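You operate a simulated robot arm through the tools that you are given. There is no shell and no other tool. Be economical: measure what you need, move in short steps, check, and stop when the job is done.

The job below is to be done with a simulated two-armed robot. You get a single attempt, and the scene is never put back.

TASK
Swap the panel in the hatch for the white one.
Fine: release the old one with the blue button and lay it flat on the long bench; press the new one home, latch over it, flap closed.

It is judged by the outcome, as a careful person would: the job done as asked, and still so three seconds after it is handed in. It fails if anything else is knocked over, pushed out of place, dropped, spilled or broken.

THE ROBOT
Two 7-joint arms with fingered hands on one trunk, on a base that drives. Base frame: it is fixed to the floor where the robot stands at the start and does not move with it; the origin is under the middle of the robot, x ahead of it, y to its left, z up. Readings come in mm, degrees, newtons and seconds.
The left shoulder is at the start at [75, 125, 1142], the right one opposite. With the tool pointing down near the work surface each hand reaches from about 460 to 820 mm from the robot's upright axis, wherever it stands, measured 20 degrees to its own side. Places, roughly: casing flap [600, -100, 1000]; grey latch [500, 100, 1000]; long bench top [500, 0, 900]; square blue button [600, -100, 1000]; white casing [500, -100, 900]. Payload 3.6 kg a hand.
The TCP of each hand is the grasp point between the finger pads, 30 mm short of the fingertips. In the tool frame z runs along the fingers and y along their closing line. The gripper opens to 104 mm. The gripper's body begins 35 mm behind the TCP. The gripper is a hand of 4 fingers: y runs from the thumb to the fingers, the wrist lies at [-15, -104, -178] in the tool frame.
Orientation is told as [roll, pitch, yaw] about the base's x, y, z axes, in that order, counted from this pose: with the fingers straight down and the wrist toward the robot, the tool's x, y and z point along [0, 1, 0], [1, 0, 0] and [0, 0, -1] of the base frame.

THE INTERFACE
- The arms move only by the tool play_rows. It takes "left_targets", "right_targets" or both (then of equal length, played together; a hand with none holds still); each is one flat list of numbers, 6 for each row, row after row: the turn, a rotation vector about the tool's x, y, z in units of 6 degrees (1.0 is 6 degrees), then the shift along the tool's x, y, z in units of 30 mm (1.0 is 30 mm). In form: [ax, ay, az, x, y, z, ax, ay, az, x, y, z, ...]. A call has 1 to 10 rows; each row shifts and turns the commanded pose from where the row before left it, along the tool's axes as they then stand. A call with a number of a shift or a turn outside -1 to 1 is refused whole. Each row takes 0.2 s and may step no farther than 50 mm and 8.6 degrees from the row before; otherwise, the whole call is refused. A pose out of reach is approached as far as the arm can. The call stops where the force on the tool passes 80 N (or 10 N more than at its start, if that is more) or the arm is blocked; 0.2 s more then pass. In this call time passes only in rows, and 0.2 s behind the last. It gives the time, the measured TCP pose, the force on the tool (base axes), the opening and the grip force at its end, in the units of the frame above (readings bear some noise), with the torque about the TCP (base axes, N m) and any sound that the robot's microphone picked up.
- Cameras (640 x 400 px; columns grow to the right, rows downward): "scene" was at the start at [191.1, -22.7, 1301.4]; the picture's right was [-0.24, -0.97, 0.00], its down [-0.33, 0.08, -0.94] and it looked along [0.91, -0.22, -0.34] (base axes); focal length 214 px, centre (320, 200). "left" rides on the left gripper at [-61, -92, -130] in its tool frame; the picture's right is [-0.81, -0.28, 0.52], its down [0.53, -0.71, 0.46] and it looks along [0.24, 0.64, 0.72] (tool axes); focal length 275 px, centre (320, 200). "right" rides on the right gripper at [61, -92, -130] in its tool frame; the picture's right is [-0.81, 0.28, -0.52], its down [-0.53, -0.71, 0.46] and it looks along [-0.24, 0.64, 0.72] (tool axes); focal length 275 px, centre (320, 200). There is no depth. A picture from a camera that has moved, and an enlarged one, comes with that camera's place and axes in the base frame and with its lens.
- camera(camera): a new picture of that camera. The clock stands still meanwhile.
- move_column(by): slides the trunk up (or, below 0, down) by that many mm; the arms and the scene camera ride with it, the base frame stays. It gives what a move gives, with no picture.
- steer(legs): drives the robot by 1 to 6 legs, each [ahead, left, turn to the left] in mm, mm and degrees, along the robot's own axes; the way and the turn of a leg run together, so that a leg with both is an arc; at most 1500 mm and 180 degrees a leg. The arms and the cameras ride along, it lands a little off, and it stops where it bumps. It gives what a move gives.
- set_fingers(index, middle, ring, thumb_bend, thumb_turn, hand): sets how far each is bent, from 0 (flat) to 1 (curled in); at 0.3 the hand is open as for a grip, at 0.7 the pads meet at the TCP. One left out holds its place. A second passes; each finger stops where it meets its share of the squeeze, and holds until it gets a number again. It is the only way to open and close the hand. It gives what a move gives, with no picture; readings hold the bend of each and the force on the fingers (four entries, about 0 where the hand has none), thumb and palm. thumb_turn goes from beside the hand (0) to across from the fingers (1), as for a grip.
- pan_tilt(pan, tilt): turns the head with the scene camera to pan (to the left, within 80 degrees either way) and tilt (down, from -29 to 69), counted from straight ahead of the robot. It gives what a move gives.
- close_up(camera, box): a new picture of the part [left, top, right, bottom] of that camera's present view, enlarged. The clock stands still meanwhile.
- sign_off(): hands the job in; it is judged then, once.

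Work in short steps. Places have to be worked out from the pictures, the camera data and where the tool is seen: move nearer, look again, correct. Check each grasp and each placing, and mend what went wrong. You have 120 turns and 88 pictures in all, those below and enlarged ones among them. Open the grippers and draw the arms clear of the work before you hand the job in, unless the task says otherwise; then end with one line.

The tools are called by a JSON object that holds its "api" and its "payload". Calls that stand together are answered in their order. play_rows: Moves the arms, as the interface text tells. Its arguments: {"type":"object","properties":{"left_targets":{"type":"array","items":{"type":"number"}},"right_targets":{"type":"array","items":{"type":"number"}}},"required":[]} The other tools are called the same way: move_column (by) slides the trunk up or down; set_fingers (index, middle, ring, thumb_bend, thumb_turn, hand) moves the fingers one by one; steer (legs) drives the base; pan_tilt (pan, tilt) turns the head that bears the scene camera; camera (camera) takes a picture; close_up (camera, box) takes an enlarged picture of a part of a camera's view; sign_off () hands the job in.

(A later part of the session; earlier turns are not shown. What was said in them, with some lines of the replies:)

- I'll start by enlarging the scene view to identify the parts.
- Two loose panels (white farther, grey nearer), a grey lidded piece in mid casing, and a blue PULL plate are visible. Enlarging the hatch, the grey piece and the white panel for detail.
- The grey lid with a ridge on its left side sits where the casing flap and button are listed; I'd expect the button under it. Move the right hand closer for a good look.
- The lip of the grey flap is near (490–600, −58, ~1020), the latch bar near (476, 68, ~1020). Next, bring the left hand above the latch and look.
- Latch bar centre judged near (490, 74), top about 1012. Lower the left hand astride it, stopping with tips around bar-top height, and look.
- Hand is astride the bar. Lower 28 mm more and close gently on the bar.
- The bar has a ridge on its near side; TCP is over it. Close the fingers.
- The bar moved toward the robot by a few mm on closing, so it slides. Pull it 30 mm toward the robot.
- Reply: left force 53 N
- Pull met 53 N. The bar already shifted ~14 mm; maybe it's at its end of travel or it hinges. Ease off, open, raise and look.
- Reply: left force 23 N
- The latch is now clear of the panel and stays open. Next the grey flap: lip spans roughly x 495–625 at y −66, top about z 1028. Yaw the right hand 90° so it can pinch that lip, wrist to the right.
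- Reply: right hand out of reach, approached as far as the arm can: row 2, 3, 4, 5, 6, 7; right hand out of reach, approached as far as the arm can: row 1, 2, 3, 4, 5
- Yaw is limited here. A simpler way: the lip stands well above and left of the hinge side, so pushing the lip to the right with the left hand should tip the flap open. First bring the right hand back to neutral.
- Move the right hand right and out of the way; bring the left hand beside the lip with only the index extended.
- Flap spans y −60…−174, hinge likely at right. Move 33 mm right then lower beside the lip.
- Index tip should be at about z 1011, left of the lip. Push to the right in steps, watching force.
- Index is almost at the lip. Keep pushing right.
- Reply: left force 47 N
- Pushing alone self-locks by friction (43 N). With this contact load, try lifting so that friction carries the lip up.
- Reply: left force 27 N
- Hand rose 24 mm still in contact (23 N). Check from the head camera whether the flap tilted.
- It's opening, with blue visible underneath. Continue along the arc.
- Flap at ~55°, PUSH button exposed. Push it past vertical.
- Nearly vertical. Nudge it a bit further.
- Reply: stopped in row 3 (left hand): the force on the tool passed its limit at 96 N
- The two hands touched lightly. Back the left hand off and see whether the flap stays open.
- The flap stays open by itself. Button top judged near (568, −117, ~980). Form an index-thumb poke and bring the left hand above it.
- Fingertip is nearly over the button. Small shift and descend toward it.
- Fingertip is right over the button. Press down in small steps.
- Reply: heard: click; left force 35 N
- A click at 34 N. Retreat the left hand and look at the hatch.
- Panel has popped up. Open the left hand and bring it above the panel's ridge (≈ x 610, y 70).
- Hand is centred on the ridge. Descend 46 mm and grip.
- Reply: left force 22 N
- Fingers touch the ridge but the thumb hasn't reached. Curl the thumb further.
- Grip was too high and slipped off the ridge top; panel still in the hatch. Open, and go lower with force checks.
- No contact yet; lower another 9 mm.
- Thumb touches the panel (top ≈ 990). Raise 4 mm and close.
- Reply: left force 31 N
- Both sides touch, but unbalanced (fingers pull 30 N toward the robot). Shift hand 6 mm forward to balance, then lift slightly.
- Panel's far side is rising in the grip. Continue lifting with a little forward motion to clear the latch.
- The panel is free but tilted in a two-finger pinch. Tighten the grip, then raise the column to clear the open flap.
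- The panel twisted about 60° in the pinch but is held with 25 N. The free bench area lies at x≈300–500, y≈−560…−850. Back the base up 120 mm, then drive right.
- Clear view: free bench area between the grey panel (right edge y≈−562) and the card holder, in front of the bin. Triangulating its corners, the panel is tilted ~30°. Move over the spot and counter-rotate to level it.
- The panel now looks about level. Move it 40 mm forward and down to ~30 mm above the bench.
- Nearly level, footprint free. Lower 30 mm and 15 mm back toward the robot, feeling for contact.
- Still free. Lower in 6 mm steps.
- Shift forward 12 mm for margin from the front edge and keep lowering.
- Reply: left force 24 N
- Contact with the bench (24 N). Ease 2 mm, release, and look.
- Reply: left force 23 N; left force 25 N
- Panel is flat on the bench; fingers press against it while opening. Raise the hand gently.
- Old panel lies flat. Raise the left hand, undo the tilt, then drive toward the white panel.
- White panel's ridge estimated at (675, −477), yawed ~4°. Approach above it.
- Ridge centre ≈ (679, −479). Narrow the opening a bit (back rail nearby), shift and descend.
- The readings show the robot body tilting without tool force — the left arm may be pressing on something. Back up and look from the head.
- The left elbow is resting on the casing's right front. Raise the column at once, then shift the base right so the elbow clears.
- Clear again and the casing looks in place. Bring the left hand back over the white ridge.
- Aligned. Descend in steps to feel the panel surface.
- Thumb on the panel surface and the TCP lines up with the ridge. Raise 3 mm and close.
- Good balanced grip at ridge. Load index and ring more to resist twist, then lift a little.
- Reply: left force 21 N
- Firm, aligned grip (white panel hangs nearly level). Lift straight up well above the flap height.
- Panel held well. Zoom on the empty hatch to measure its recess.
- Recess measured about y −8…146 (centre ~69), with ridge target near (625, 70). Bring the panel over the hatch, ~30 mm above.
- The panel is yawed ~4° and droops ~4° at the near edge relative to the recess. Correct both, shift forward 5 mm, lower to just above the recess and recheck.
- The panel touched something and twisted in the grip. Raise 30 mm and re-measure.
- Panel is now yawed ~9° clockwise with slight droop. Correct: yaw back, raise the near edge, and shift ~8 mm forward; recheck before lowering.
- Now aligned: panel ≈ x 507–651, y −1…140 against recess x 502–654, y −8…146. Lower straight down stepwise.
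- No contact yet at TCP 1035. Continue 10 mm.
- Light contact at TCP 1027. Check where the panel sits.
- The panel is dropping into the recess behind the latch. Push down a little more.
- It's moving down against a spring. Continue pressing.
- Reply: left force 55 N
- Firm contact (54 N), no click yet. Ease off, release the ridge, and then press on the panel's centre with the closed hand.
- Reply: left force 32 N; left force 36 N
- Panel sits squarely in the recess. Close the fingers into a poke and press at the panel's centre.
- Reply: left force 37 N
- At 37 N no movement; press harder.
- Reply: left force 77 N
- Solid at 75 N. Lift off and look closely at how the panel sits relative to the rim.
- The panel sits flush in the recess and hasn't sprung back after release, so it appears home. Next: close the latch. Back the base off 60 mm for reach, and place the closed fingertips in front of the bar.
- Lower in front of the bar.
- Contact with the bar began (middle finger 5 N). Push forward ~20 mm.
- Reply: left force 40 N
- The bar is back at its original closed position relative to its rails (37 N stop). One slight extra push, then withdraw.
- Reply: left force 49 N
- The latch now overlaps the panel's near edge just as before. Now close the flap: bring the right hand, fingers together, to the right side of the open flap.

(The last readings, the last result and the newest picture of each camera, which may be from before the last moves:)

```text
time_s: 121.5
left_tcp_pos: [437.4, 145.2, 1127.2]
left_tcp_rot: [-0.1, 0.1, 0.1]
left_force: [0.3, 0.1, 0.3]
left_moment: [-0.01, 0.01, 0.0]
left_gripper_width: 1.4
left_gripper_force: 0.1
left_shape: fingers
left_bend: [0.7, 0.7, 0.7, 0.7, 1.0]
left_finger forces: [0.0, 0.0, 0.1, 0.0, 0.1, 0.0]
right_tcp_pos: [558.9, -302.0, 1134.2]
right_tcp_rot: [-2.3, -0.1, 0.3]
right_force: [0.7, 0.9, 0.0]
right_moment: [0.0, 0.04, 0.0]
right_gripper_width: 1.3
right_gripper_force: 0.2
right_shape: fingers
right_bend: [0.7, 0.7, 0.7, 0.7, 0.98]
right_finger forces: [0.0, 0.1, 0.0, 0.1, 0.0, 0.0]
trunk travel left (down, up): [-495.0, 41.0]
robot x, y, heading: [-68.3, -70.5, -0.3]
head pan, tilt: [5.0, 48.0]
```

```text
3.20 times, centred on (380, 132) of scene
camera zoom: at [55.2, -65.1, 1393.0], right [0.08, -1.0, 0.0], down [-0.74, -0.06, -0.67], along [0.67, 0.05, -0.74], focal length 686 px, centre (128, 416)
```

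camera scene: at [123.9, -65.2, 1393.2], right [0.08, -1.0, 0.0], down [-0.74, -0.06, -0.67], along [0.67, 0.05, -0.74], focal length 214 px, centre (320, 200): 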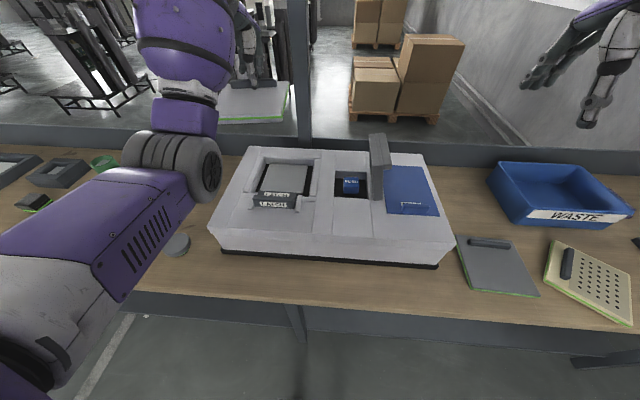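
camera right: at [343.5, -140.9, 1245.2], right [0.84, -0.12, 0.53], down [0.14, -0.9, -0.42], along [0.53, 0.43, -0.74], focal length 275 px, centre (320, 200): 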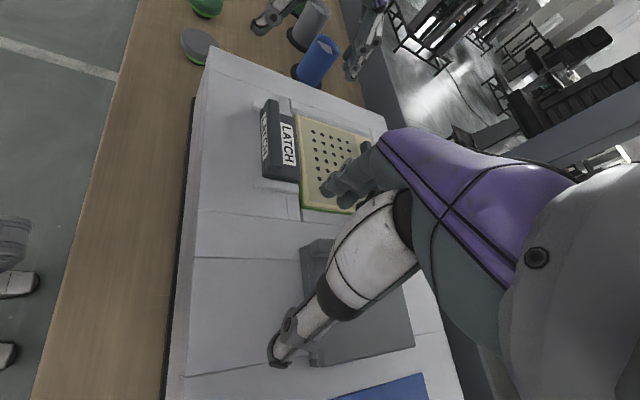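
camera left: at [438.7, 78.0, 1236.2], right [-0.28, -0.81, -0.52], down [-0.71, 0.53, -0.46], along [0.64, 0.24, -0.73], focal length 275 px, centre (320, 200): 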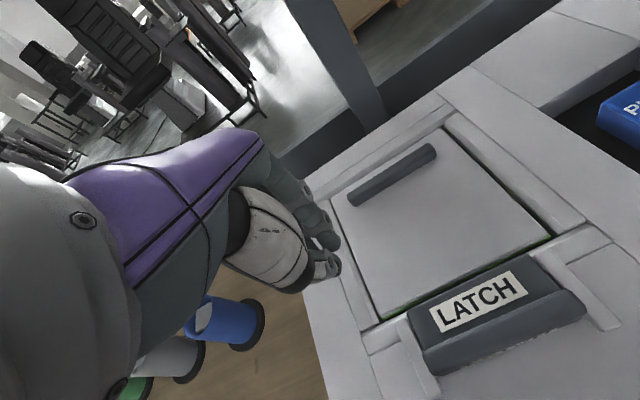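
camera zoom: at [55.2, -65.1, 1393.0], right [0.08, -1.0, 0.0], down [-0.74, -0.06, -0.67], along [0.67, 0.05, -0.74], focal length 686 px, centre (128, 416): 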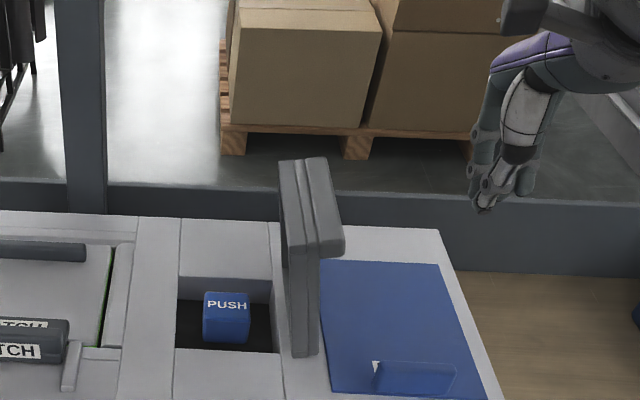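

Flap stands about vertical, y ≈ −175…−195. Lower slightly and push left until contact.

{"api": "play_rows", "payload": {"right_targets": [0, 0, 0, 0.6, 0, 0.5, 0, 0, 0, 0.8, 0, 0.1, 0, 0, 0, 0.6, 0, 0, 0, 0, 0, 0.5, 0, 0]}}

{"api": "play_rows", "payload": {"right_targets": [0, 0, 0, 0.5, 0, 0, 0, 0, 0, 0.5, 0, 0]}}

```text
time_s: 122.5
left_tcp_pos: [435.9, 144.1, 1127.7]
left_tcp_rot: [-0.2, -0.1, 0.0]
left_force: [-0.7, -0.3, -0.2]
left_moment: [0.01, -0.03, -0.01]
left_gripper_width: 1.4
left_gripper_force: 0.2
left_shape: fingers
left_bend: [0.7, 0.7, 0.7, 0.7, 1.0]
left_finger forces: [0.0, 0.1, 0.0, 0.1, 0.0, 0.0]
right_tcp_pos: [557.9, -228.3, 1112.6]
right_tcp_rot: [-2.4, 0.0, 0.3]
right_force: [1.1, -0.2, -0.3]
right_moment: [0.02, 0.05, -0.02]
right_gripper_width: 1.3
right_gripper_force: 0.1
right_shape: fingers
right_bend: [0.7, 0.7, 0.7, 0.7, 0.98]
right_finger forces: [0.0, 0.0, 0.1, 0.1, 0.0, 0.0]
trunk travel left (down, up): [-495.0, 41.0]
robot x, y, heading: [-70.0, -69.2, -0.2]
head pan, tilt: [5.0, 48.0]
```

```text
time_s: 123.1
left_tcp_pos: [436.6, 144.0, 1128.7]
left_tcp_rot: [0.0, 0.0, 0.0]
left_force: [1.4, 0.8, 0.6]
left_moment: [0.03, 0.01, 0.0]
left_gripper_width: 0.9
left_gripper_force: 0.2
left_shape: fingers
left_bend: [0.7, 0.7, 0.7, 0.7, 1.0]
left_finger forces: [0.0, 0.0, 0.0, 0.0, 0.0, 0.0]
right_tcp_pos: [552.5, -204.0, 1113.4]
right_tcp_rot: [-2.3, -0.3, 0.3]
right_force: [0.2, 0.1, 1.5]
right_moment: [0.02, -0.02, 0.03]
right_gripper_width: 1.1
right_gripper_force: 0.1
right_shape: fingers
right_bend: [0.7, 0.7, 0.7, 0.7, 0.98]
right_finger forces: [0.1, 0.0, 0.0, 0.1, 0.2, 0.1]
right hand out of reach, approached as far as the arm can: row 2
trunk travel left (down, up): [-495.0, 41.0]
robot x, y, heading: [-69.1, -71.4, -0.2]
head pan, tilt: [5.0, 48.0]
```

The right arm is at its reach limit here; use the base to carry the hand left, tipping the flap.

{"api": "steer", "payload": {"legs": [[0, 40, 0], [0, 40, 0]]}}

{"api": "close_up", "payload": {"camera": "scene", "box": [280, 70, 480, 195]}}

```text
time_s: 124.7
left_tcp_pos: [436.3, 224.8, 1128.7]
left_tcp_rot: [-0.3, 0.0, 0.0]
left_force: [-0.8, -0.8, -1.1]
left_moment: [0.0, -0.01, -0.01]
left_gripper_width: 1.1
left_gripper_force: 0.0
left_shape: fingers
left_bend: [0.7, 0.7, 0.7, 0.7, 1.0]
left_finger forces: [0.0, 0.1, 0.0, 0.1, 0.0, 0.1]
right_tcp_pos: [552.9, -123.1, 1112.7]
right_tcp_rot: [-2.2, -0.2, 0.3]
right_force: [-0.1, -0.4, 0.2]
right_moment: [0.02, -0.01, 0.01]
right_gripper_width: 1.1
right_gripper_force: 0.0
right_shape: fingers
right_bend: [0.7, 0.7, 0.7, 0.7, 0.98]
right_finger forces: [0.1, 0.1, 0.0, 0.0, 0.0, 0.1]
trunk travel left (down, up): [-495.0, 41.0]
robot x, y, heading: [-66.2, 8.4, -0.4]
head pan, tilt: [5.0, 48.0]
```

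```text
3.20 times, centred on (380, 132) of scene
camera zoom: at [54.5, 15.6, 1393.2], right [0.08, -1.0, 0.0], down [-0.74, -0.06, -0.67], along [0.67, 0.05, -0.74], focal length 686 px, centre (128, 416)
```

zoom: 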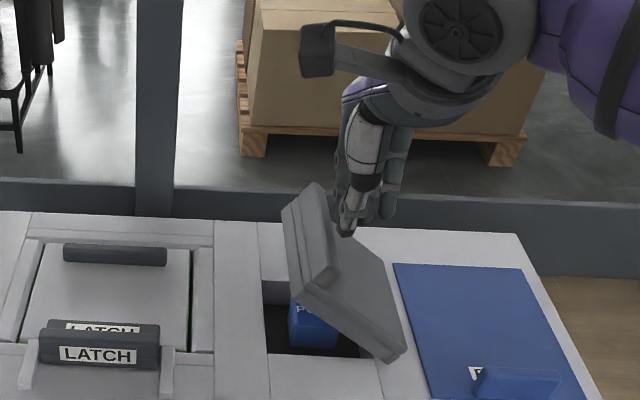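

Flap is at ~45° and holds by hinge friction. Press it down with the right hand.

{"api": "play_rows", "payload": {"right_targets": [0, 0, 0, 0.1, 0, 0.5, 0, 0, 0, 0.2, 0, 0.5, 0, 0, 0, 0.2, 0, 0.5]}}

```text
time_s: 125.5
left_tcp_pos: [438.1, 224.7, 1127.2]
left_tcp_rot: [-0.2, 0.1, 0.0]
left_force: [0.4, -0.1, -0.4]
left_moment: [-0.04, -0.04, -0.03]
left_gripper_width: 1.2
left_gripper_force: 0.0
left_shape: fingers
left_bend: [0.7, 0.7, 0.7, 0.7, 1.0]
left_finger forces: [0.0, 0.0, 0.0, 0.1, 0.0, 0.0]
right_tcp_pos: [544.0, -120.2, 1068.1]
right_tcp_rot: [-2.2, -0.3, 0.2]
right_force: [0.0, -0.3, 0.5]
right_moment: [0.01, -0.02, -0.02]
right_gripper_width: 0.8
right_gripper_force: 0.1
right_shape: fingers
right_bend: [0.7, 0.7, 0.7, 0.7, 0.98]
right_finger forces: [0.0, 0.1, 0.0, 0.1, 0.1, 0.1]
right hand out of reach, approached as far as the arm can: row 2, 3
trunk travel left (down, up): [-495.0, 41.0]
robot x, y, heading: [-71.2, 10.1, -0.7]
head pan, tilt: [5.0, 48.0]
```

Little resistance; it follows down. Continue straight down.

{"api": "play_rows", "payload": {"right_targets": [0, 0, 0, 0, 0, 0.5, 0, 0, 0, 0, 0, 0.4]}}

{"api": "close_up", "payload": {"camera": "scene", "box": [240, 70, 440, 195]}}

```text
time_s: 126.1
left_tcp_pos: [435.9, 224.5, 1126.8]
left_tcp_rot: [-0.1, 0.0, 0.1]
left_force: [0.3, -0.3, 0.7]
left_moment: [0.0, -0.01, 0.05]
left_gripper_width: 1.4
left_gripper_force: 0.0
left_shape: fingers
left_bend: [0.7, 0.7, 0.7, 0.7, 1.0]
left_finger forces: [0.0, 0.0, 0.1, 0.0, 0.0, 0.0]
right_tcp_pos: [539.8, -124.2, 1043.1]
right_tcp_rot: [-2.1, -0.2, 0.3]
right_force: [-0.3, 0.1, -0.6]
right_moment: [0.01, -0.01, -0.02]
right_gripper_width: 0.9
right_gripper_force: 0.0
right_shape: fingers
right_bend: [0.7, 0.7, 0.7, 0.7, 0.98]
right_finger forces: [0.1, 0.0, 0.0, 0.1, 0.0, 0.0]
right hand out of reach, approached as far as the arm can: row 1
trunk travel left (down, up): [-495.0, 41.0]
robot x, y, heading: [-72.1, 8.4, -0.6]
head pan, tilt: [5.0, 48.0]
```

```text
3.20 times, centred on (340, 132) of scene
camera zoom: at [54.5, 15.0, 1393.2], right [0.08, -1.0, 0.0], down [-0.74, -0.06, -0.67], along [0.67, 0.05, -0.74], focal length 686 px, centre (256, 416)
```

zoom: 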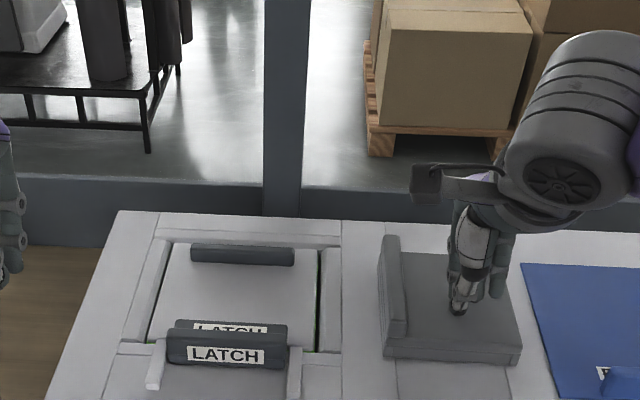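

Flap is closed. Press lightly to make sure, then withdraw both hands and open them.

{"api": "play_rows", "payload": {"right_targets": [0, 0, 0, 0, 0, 0.15, 0, 0, 0, 0, 0, 0.15]}}

{"api": "play_rows", "payload": {"right_targets": [0, 0, 0, 0, 0, -0.6, 0, 0, 0, 0, 0, -0.9, 0, 0, 0, 0, -0.2, -0.9, 0, 0, 0, -0.3, -0.3, -0.9, 0, 0, 0, -0.8, -0.5, -0.5, 0, 0, 0, -0.8, -0.5, 0, 0, 0, 0, -0.8, -0.5, 0], "left_targets": [0, 0, 0, 0, 0, -0.5, 0, 0, 0, 0, 0, -0.5, 0, 0, 0, 0, 0, -0.5, 0, 0, 0, 0, 0, 0, 0, 0, 0, 0, 0, 0, 0, 0, 0, 0, 0, 0, 0, 0, 0, 0, 0, 0]}}

{"api": "set_fingers", "payload": {"hand": "right", "index": 0.3, "middle": 0.3, "ring": 0.3, "thumb_bend": 0.3}}

{"api": "set_fingers", "payload": {"hand": "left", "index": 0.3, "middle": 0.3, "ring": 0.3, "thumb_bend": 0.3}}

{"api": "pan_tilt", "payload": {"pan": -12, "tilt": 45}}

{"api": "camera", "payload": {"camera": "scene"}}

```text
time_s: 126.7
left_tcp_pos: [434.5, 224.6, 1129.6]
left_tcp_rot: [-0.2, -0.3, 0.0]
left_force: [0.4, 0.1, 0.0]
left_moment: [0.01, -0.01, -0.07]
left_gripper_width: 1.4
left_gripper_force: 0.0
left_shape: fingers
left_bend: [0.7, 0.7, 0.7, 0.7, 1.0]
left_finger forces: [0.0, 0.0, 0.0, 0.1, 0.0, 0.0]
right_tcp_pos: [537.3, -125.7, 1040.3]
right_tcp_rot: [-2.1, -0.8, 0.4]
right_force: [-3.3, -0.4, 24.9]
right_moment: [0.23, 0.31, 0.01]
right_gripper_width: 0.0
right_gripper_force: 12.5
right_shape: fingers
right_bend: [0.7, 0.7, 0.7, 0.7, 0.98]
right_finger forces: [1.7, 0.0, 0.0, 0.1, 22.5, 0.0]
right hand out of reach, approached as far as the arm can: row 1
trunk travel left (down, up): [-495.0, 41.0]
robot x, y, heading: [-70.1, 7.4, -0.3]
head pan, tilt: [5.0, 48.0]
```

```text
time_s: 128.3
left_tcp_pos: [436.0, 223.8, 1173.5]
left_tcp_rot: [-0.1, -0.1, -0.1]
left_force: [-0.1, 0.0, -0.1]
left_moment: [0.01, -0.01, -0.01]
left_gripper_width: 1.1
left_gripper_force: 0.0
left_shape: fingers
left_bend: [0.7, 0.7, 0.7, 0.7, 1.0]
left_finger forces: [0.0, 0.0, 0.0, 0.0, 0.1, 0.0]
right_tcp_pos: [477.9, -203.4, 1152.7]
right_tcp_rot: [-2.2, -0.2, 0.3]
right_force: [-0.3, -0.3, -0.5]
right_moment: [0.02, -0.02, 0.0]
right_gripper_width: 0.9
right_gripper_force: 0.0
right_shape: fingers
right_bend: [0.7, 0.7, 0.7, 0.7, 0.97]
right_finger forces: [0.0, 0.0, 0.1, 0.0, 0.0, 0.1]
trunk travel left (down, up): [-495.0, 41.0]
robot x, y, heading: [-68.8, 12.0, -0.4]
head pan, tilt: [5.0, 48.0]
```

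```text
time_s: 129.3
left_tcp_pos: [437.5, 225.2, 1173.5]
left_tcp_rot: [-0.1, -0.1, 0.0]
left_force: [0.3, 0.3, 0.7]
left_moment: [0.03, 0.02, 0.01]
left_gripper_width: 1.3
left_gripper_force: 0.1
left_shape: fingers
left_bend: [0.7, 0.7, 0.7, 0.7, 1.0]
left_finger forces: [0.0, 0.1, 0.0, 0.0, 0.1, 0.1]
right_tcp_pos: [480.6, -202.9, 1151.6]
right_tcp_rot: [-2.2, -0.2, 0.3]
right_force: [0.5, -0.5, -0.4]
right_moment: [-0.01, -0.01, -0.01]
right_gripper_width: 102.8
right_gripper_force: 0.1
right_shape: fingers
right_bend: [0.3, 0.3, 0.3, 0.3, 0.97]
right_finger forces: [0.0, 0.1, 0.0, 0.0, 0.0, 0.0]
trunk travel left (down, up): [-495.0, 41.0]
robot x, y, heading: [-72.0, 8.8, -0.5]
head pan, tilt: [5.0, 48.0]
```

```text
time_s: 130.3
left_tcp_pos: [436.4, 224.6, 1173.2]
left_tcp_rot: [-0.2, 0.0, -0.1]
left_force: [-0.3, 0.2, 0.7]
left_moment: [0.0, 0.0, -0.02]
left_gripper_width: 102.6
left_gripper_force: 0.1
left_shape: fingers
left_bend: [0.3, 0.3, 0.3, 0.3, 0.98]
left_finger forces: [0.0, 0.1, 0.0, 0.1, 0.0, 0.1]
right_tcp_pos: [479.2, -201.8, 1151.6]
right_tcp_rot: [-2.2, -0.2, 0.4]
right_force: [0.2, -0.5, -1.2]
right_moment: [-0.03, 0.0, 0.0]
right_gripper_width: 102.8
right_gripper_force: 0.1
right_shape: fingers
right_bend: [0.3, 0.3, 0.3, 0.3, 0.97]
right_finger forces: [0.1, 0.0, 0.1, 0.1, 0.1, 0.0]
trunk travel left (down, up): [-495.0, 41.0]
robot x, y, heading: [-69.4, 12.7, -0.7]
head pan, tilt: [5.0, 48.0]
```

```text
time_s: 131.1
left_tcp_pos: [436.7, 224.4, 1171.4]
left_tcp_rot: [-0.2, 0.0, 0.0]
left_force: [0.0, -0.1, 0.2]
left_moment: [0.0, -0.01, 0.04]
left_gripper_width: 102.6
left_gripper_force: 0.0
left_shape: fingers
left_bend: [0.3, 0.3, 0.3, 0.3, 0.98]
left_finger forces: [0.0, 0.0, 0.0, 0.0, 0.1, 0.0]
right_tcp_pos: [480.0, -202.5, 1151.7]
right_tcp_rot: [-2.1, -0.2, 0.3]
right_force: [-0.1, 0.2, -1.0]
right_moment: [0.02, -0.03, 0.02]
right_gripper_width: 102.5
right_gripper_force: 0.1
right_shape: fingers
right_bend: [0.3, 0.3, 0.3, 0.3, 0.97]
right_finger forces: [0.0, 0.2, 0.0, 0.0, 0.0, 0.0]
trunk travel left (down, up): [-495.0, 41.0]
robot x, y, heading: [-74.3, 6.4, -0.5]
head pan, tilt: [-12.0, 45.0]
```

```text
1 pictures are left
camera scene: at [55.4, -8.7, 1397.4], right [-0.21, -0.98, 0.0], down [-0.69, 0.15, -0.71], along [0.69, -0.15, -0.71], focal length 214 px, centre (320, 200)
```

scene: 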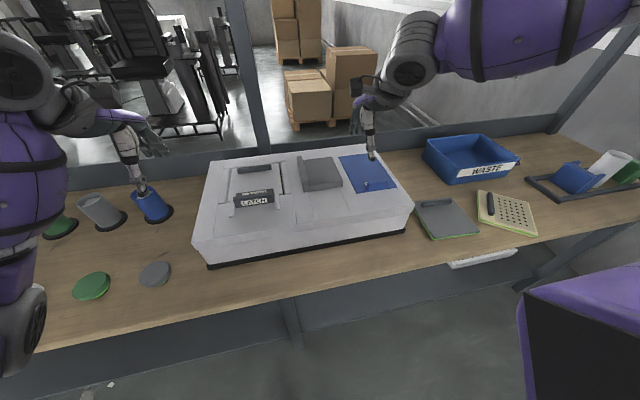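

White panel in with latch over it, flap closed, old panel flat on the bench. Back the robot away to draw the arms clear, then hand in.

{"api": "move_column", "payload": {"by": 35}}

{"api": "steer", "payload": {"legs": [[-200, 0, 0]]}}

{"api": "close_up", "payload": {"camera": "scene", "box": [180, 60, 500, 260]}}

```text
time_s: 131.9
left_tcp_pos: [437.5, 224.6, 1205.9]
left_tcp_rot: [-0.1, 0.1, -0.1]
left_force: [0.2, -0.2, -0.6]
left_moment: [-0.05, 0.05, -0.03]
left_gripper_width: 103.1
left_gripper_force: 0.1
left_shape: fingers
left_bend: [0.3, 0.3, 0.3, 0.3, 0.98]
left_finger forces: [0.1, 0.0, 0.0, 0.1, 0.0, 0.0]
right_tcp_pos: [479.3, -204.0, 1185.7]
right_tcp_rot: [-2.2, -0.1, 0.4]
right_force: [0.7, 0.1, -0.5]
right_moment: [-0.01, 0.02, 0.0]
right_gripper_width: 102.8
right_gripper_force: 0.0
right_shape: fingers
right_bend: [0.3, 0.3, 0.3, 0.3, 0.97]
right_finger forces: [0.1, 0.1, 0.0, 0.0, 0.1, 0.1]
trunk travel left (down, up): [-530.0, 6.0]
robot x, y, heading: [-69.3, 8.5, -0.7]
head pan, tilt: [-12.0, 45.0]
```

```text
time_s: 133.5
left_tcp_pos: [239.9, 227.8, 1207.0]
left_tcp_rot: [-0.1, 0.0, 0.1]
left_force: [-0.2, 0.3, 0.4]
left_moment: [-0.01, -0.01, 0.04]
left_gripper_width: 102.8
left_gripper_force: 0.0
left_shape: fingers
left_bend: [0.3, 0.3, 0.3, 0.3, 0.98]
left_finger forces: [0.0, 0.1, 0.0, 0.0, 0.0, 0.0]
right_tcp_pos: [282.8, -200.1, 1186.7]
right_tcp_rot: [-2.2, -0.2, 0.4]
right_force: [-0.9, -0.3, 0.3]
right_moment: [0.03, -0.02, 0.01]
right_gripper_width: 102.6
right_gripper_force: 0.0
right_shape: fingers
right_bend: [0.3, 0.3, 0.3, 0.3, 0.97]
right_finger forces: [0.1, 0.0, 0.1, 0.0, 0.0, 0.1]
trunk travel left (down, up): [-530.0, 6.0]
robot x, y, heading: [-264.6, 12.8, -0.4]
head pan, tilt: [-12.0, 45.0]
```

```text
2.00 times, centred on (340, 160) of scene
camera zoom: at [-178.3, -7.2, 1433.9], right [-0.21, -0.98, 0.0], down [-0.69, 0.15, -0.71], along [0.69, -0.15, -0.71], focal length 429 px, centre (280, 280)
```

zoom: 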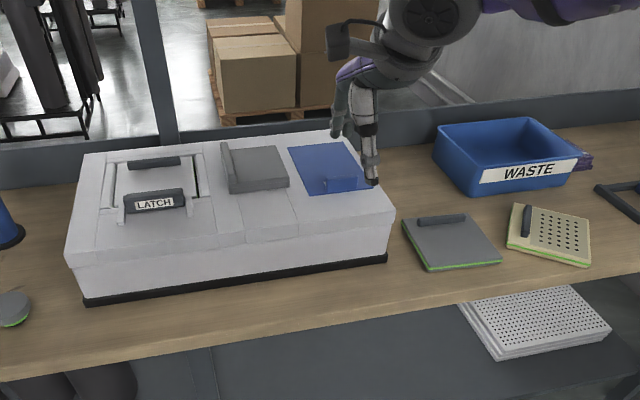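

Everything is in its final state, so I'm handing in.

{"api": "sign_off", "payload": {}}

```text
The job is handed in.
```

The white panel is in the hatch with the latch over it and the flap closed, and the old panel lies flat on the long bench. No click sounded when I pressed the new panel in; I judged it home because it sat flush, didn't spring back, and let the latch close over it. My left elbow briefly rested on the casing, but it looked unmoved afterwards.
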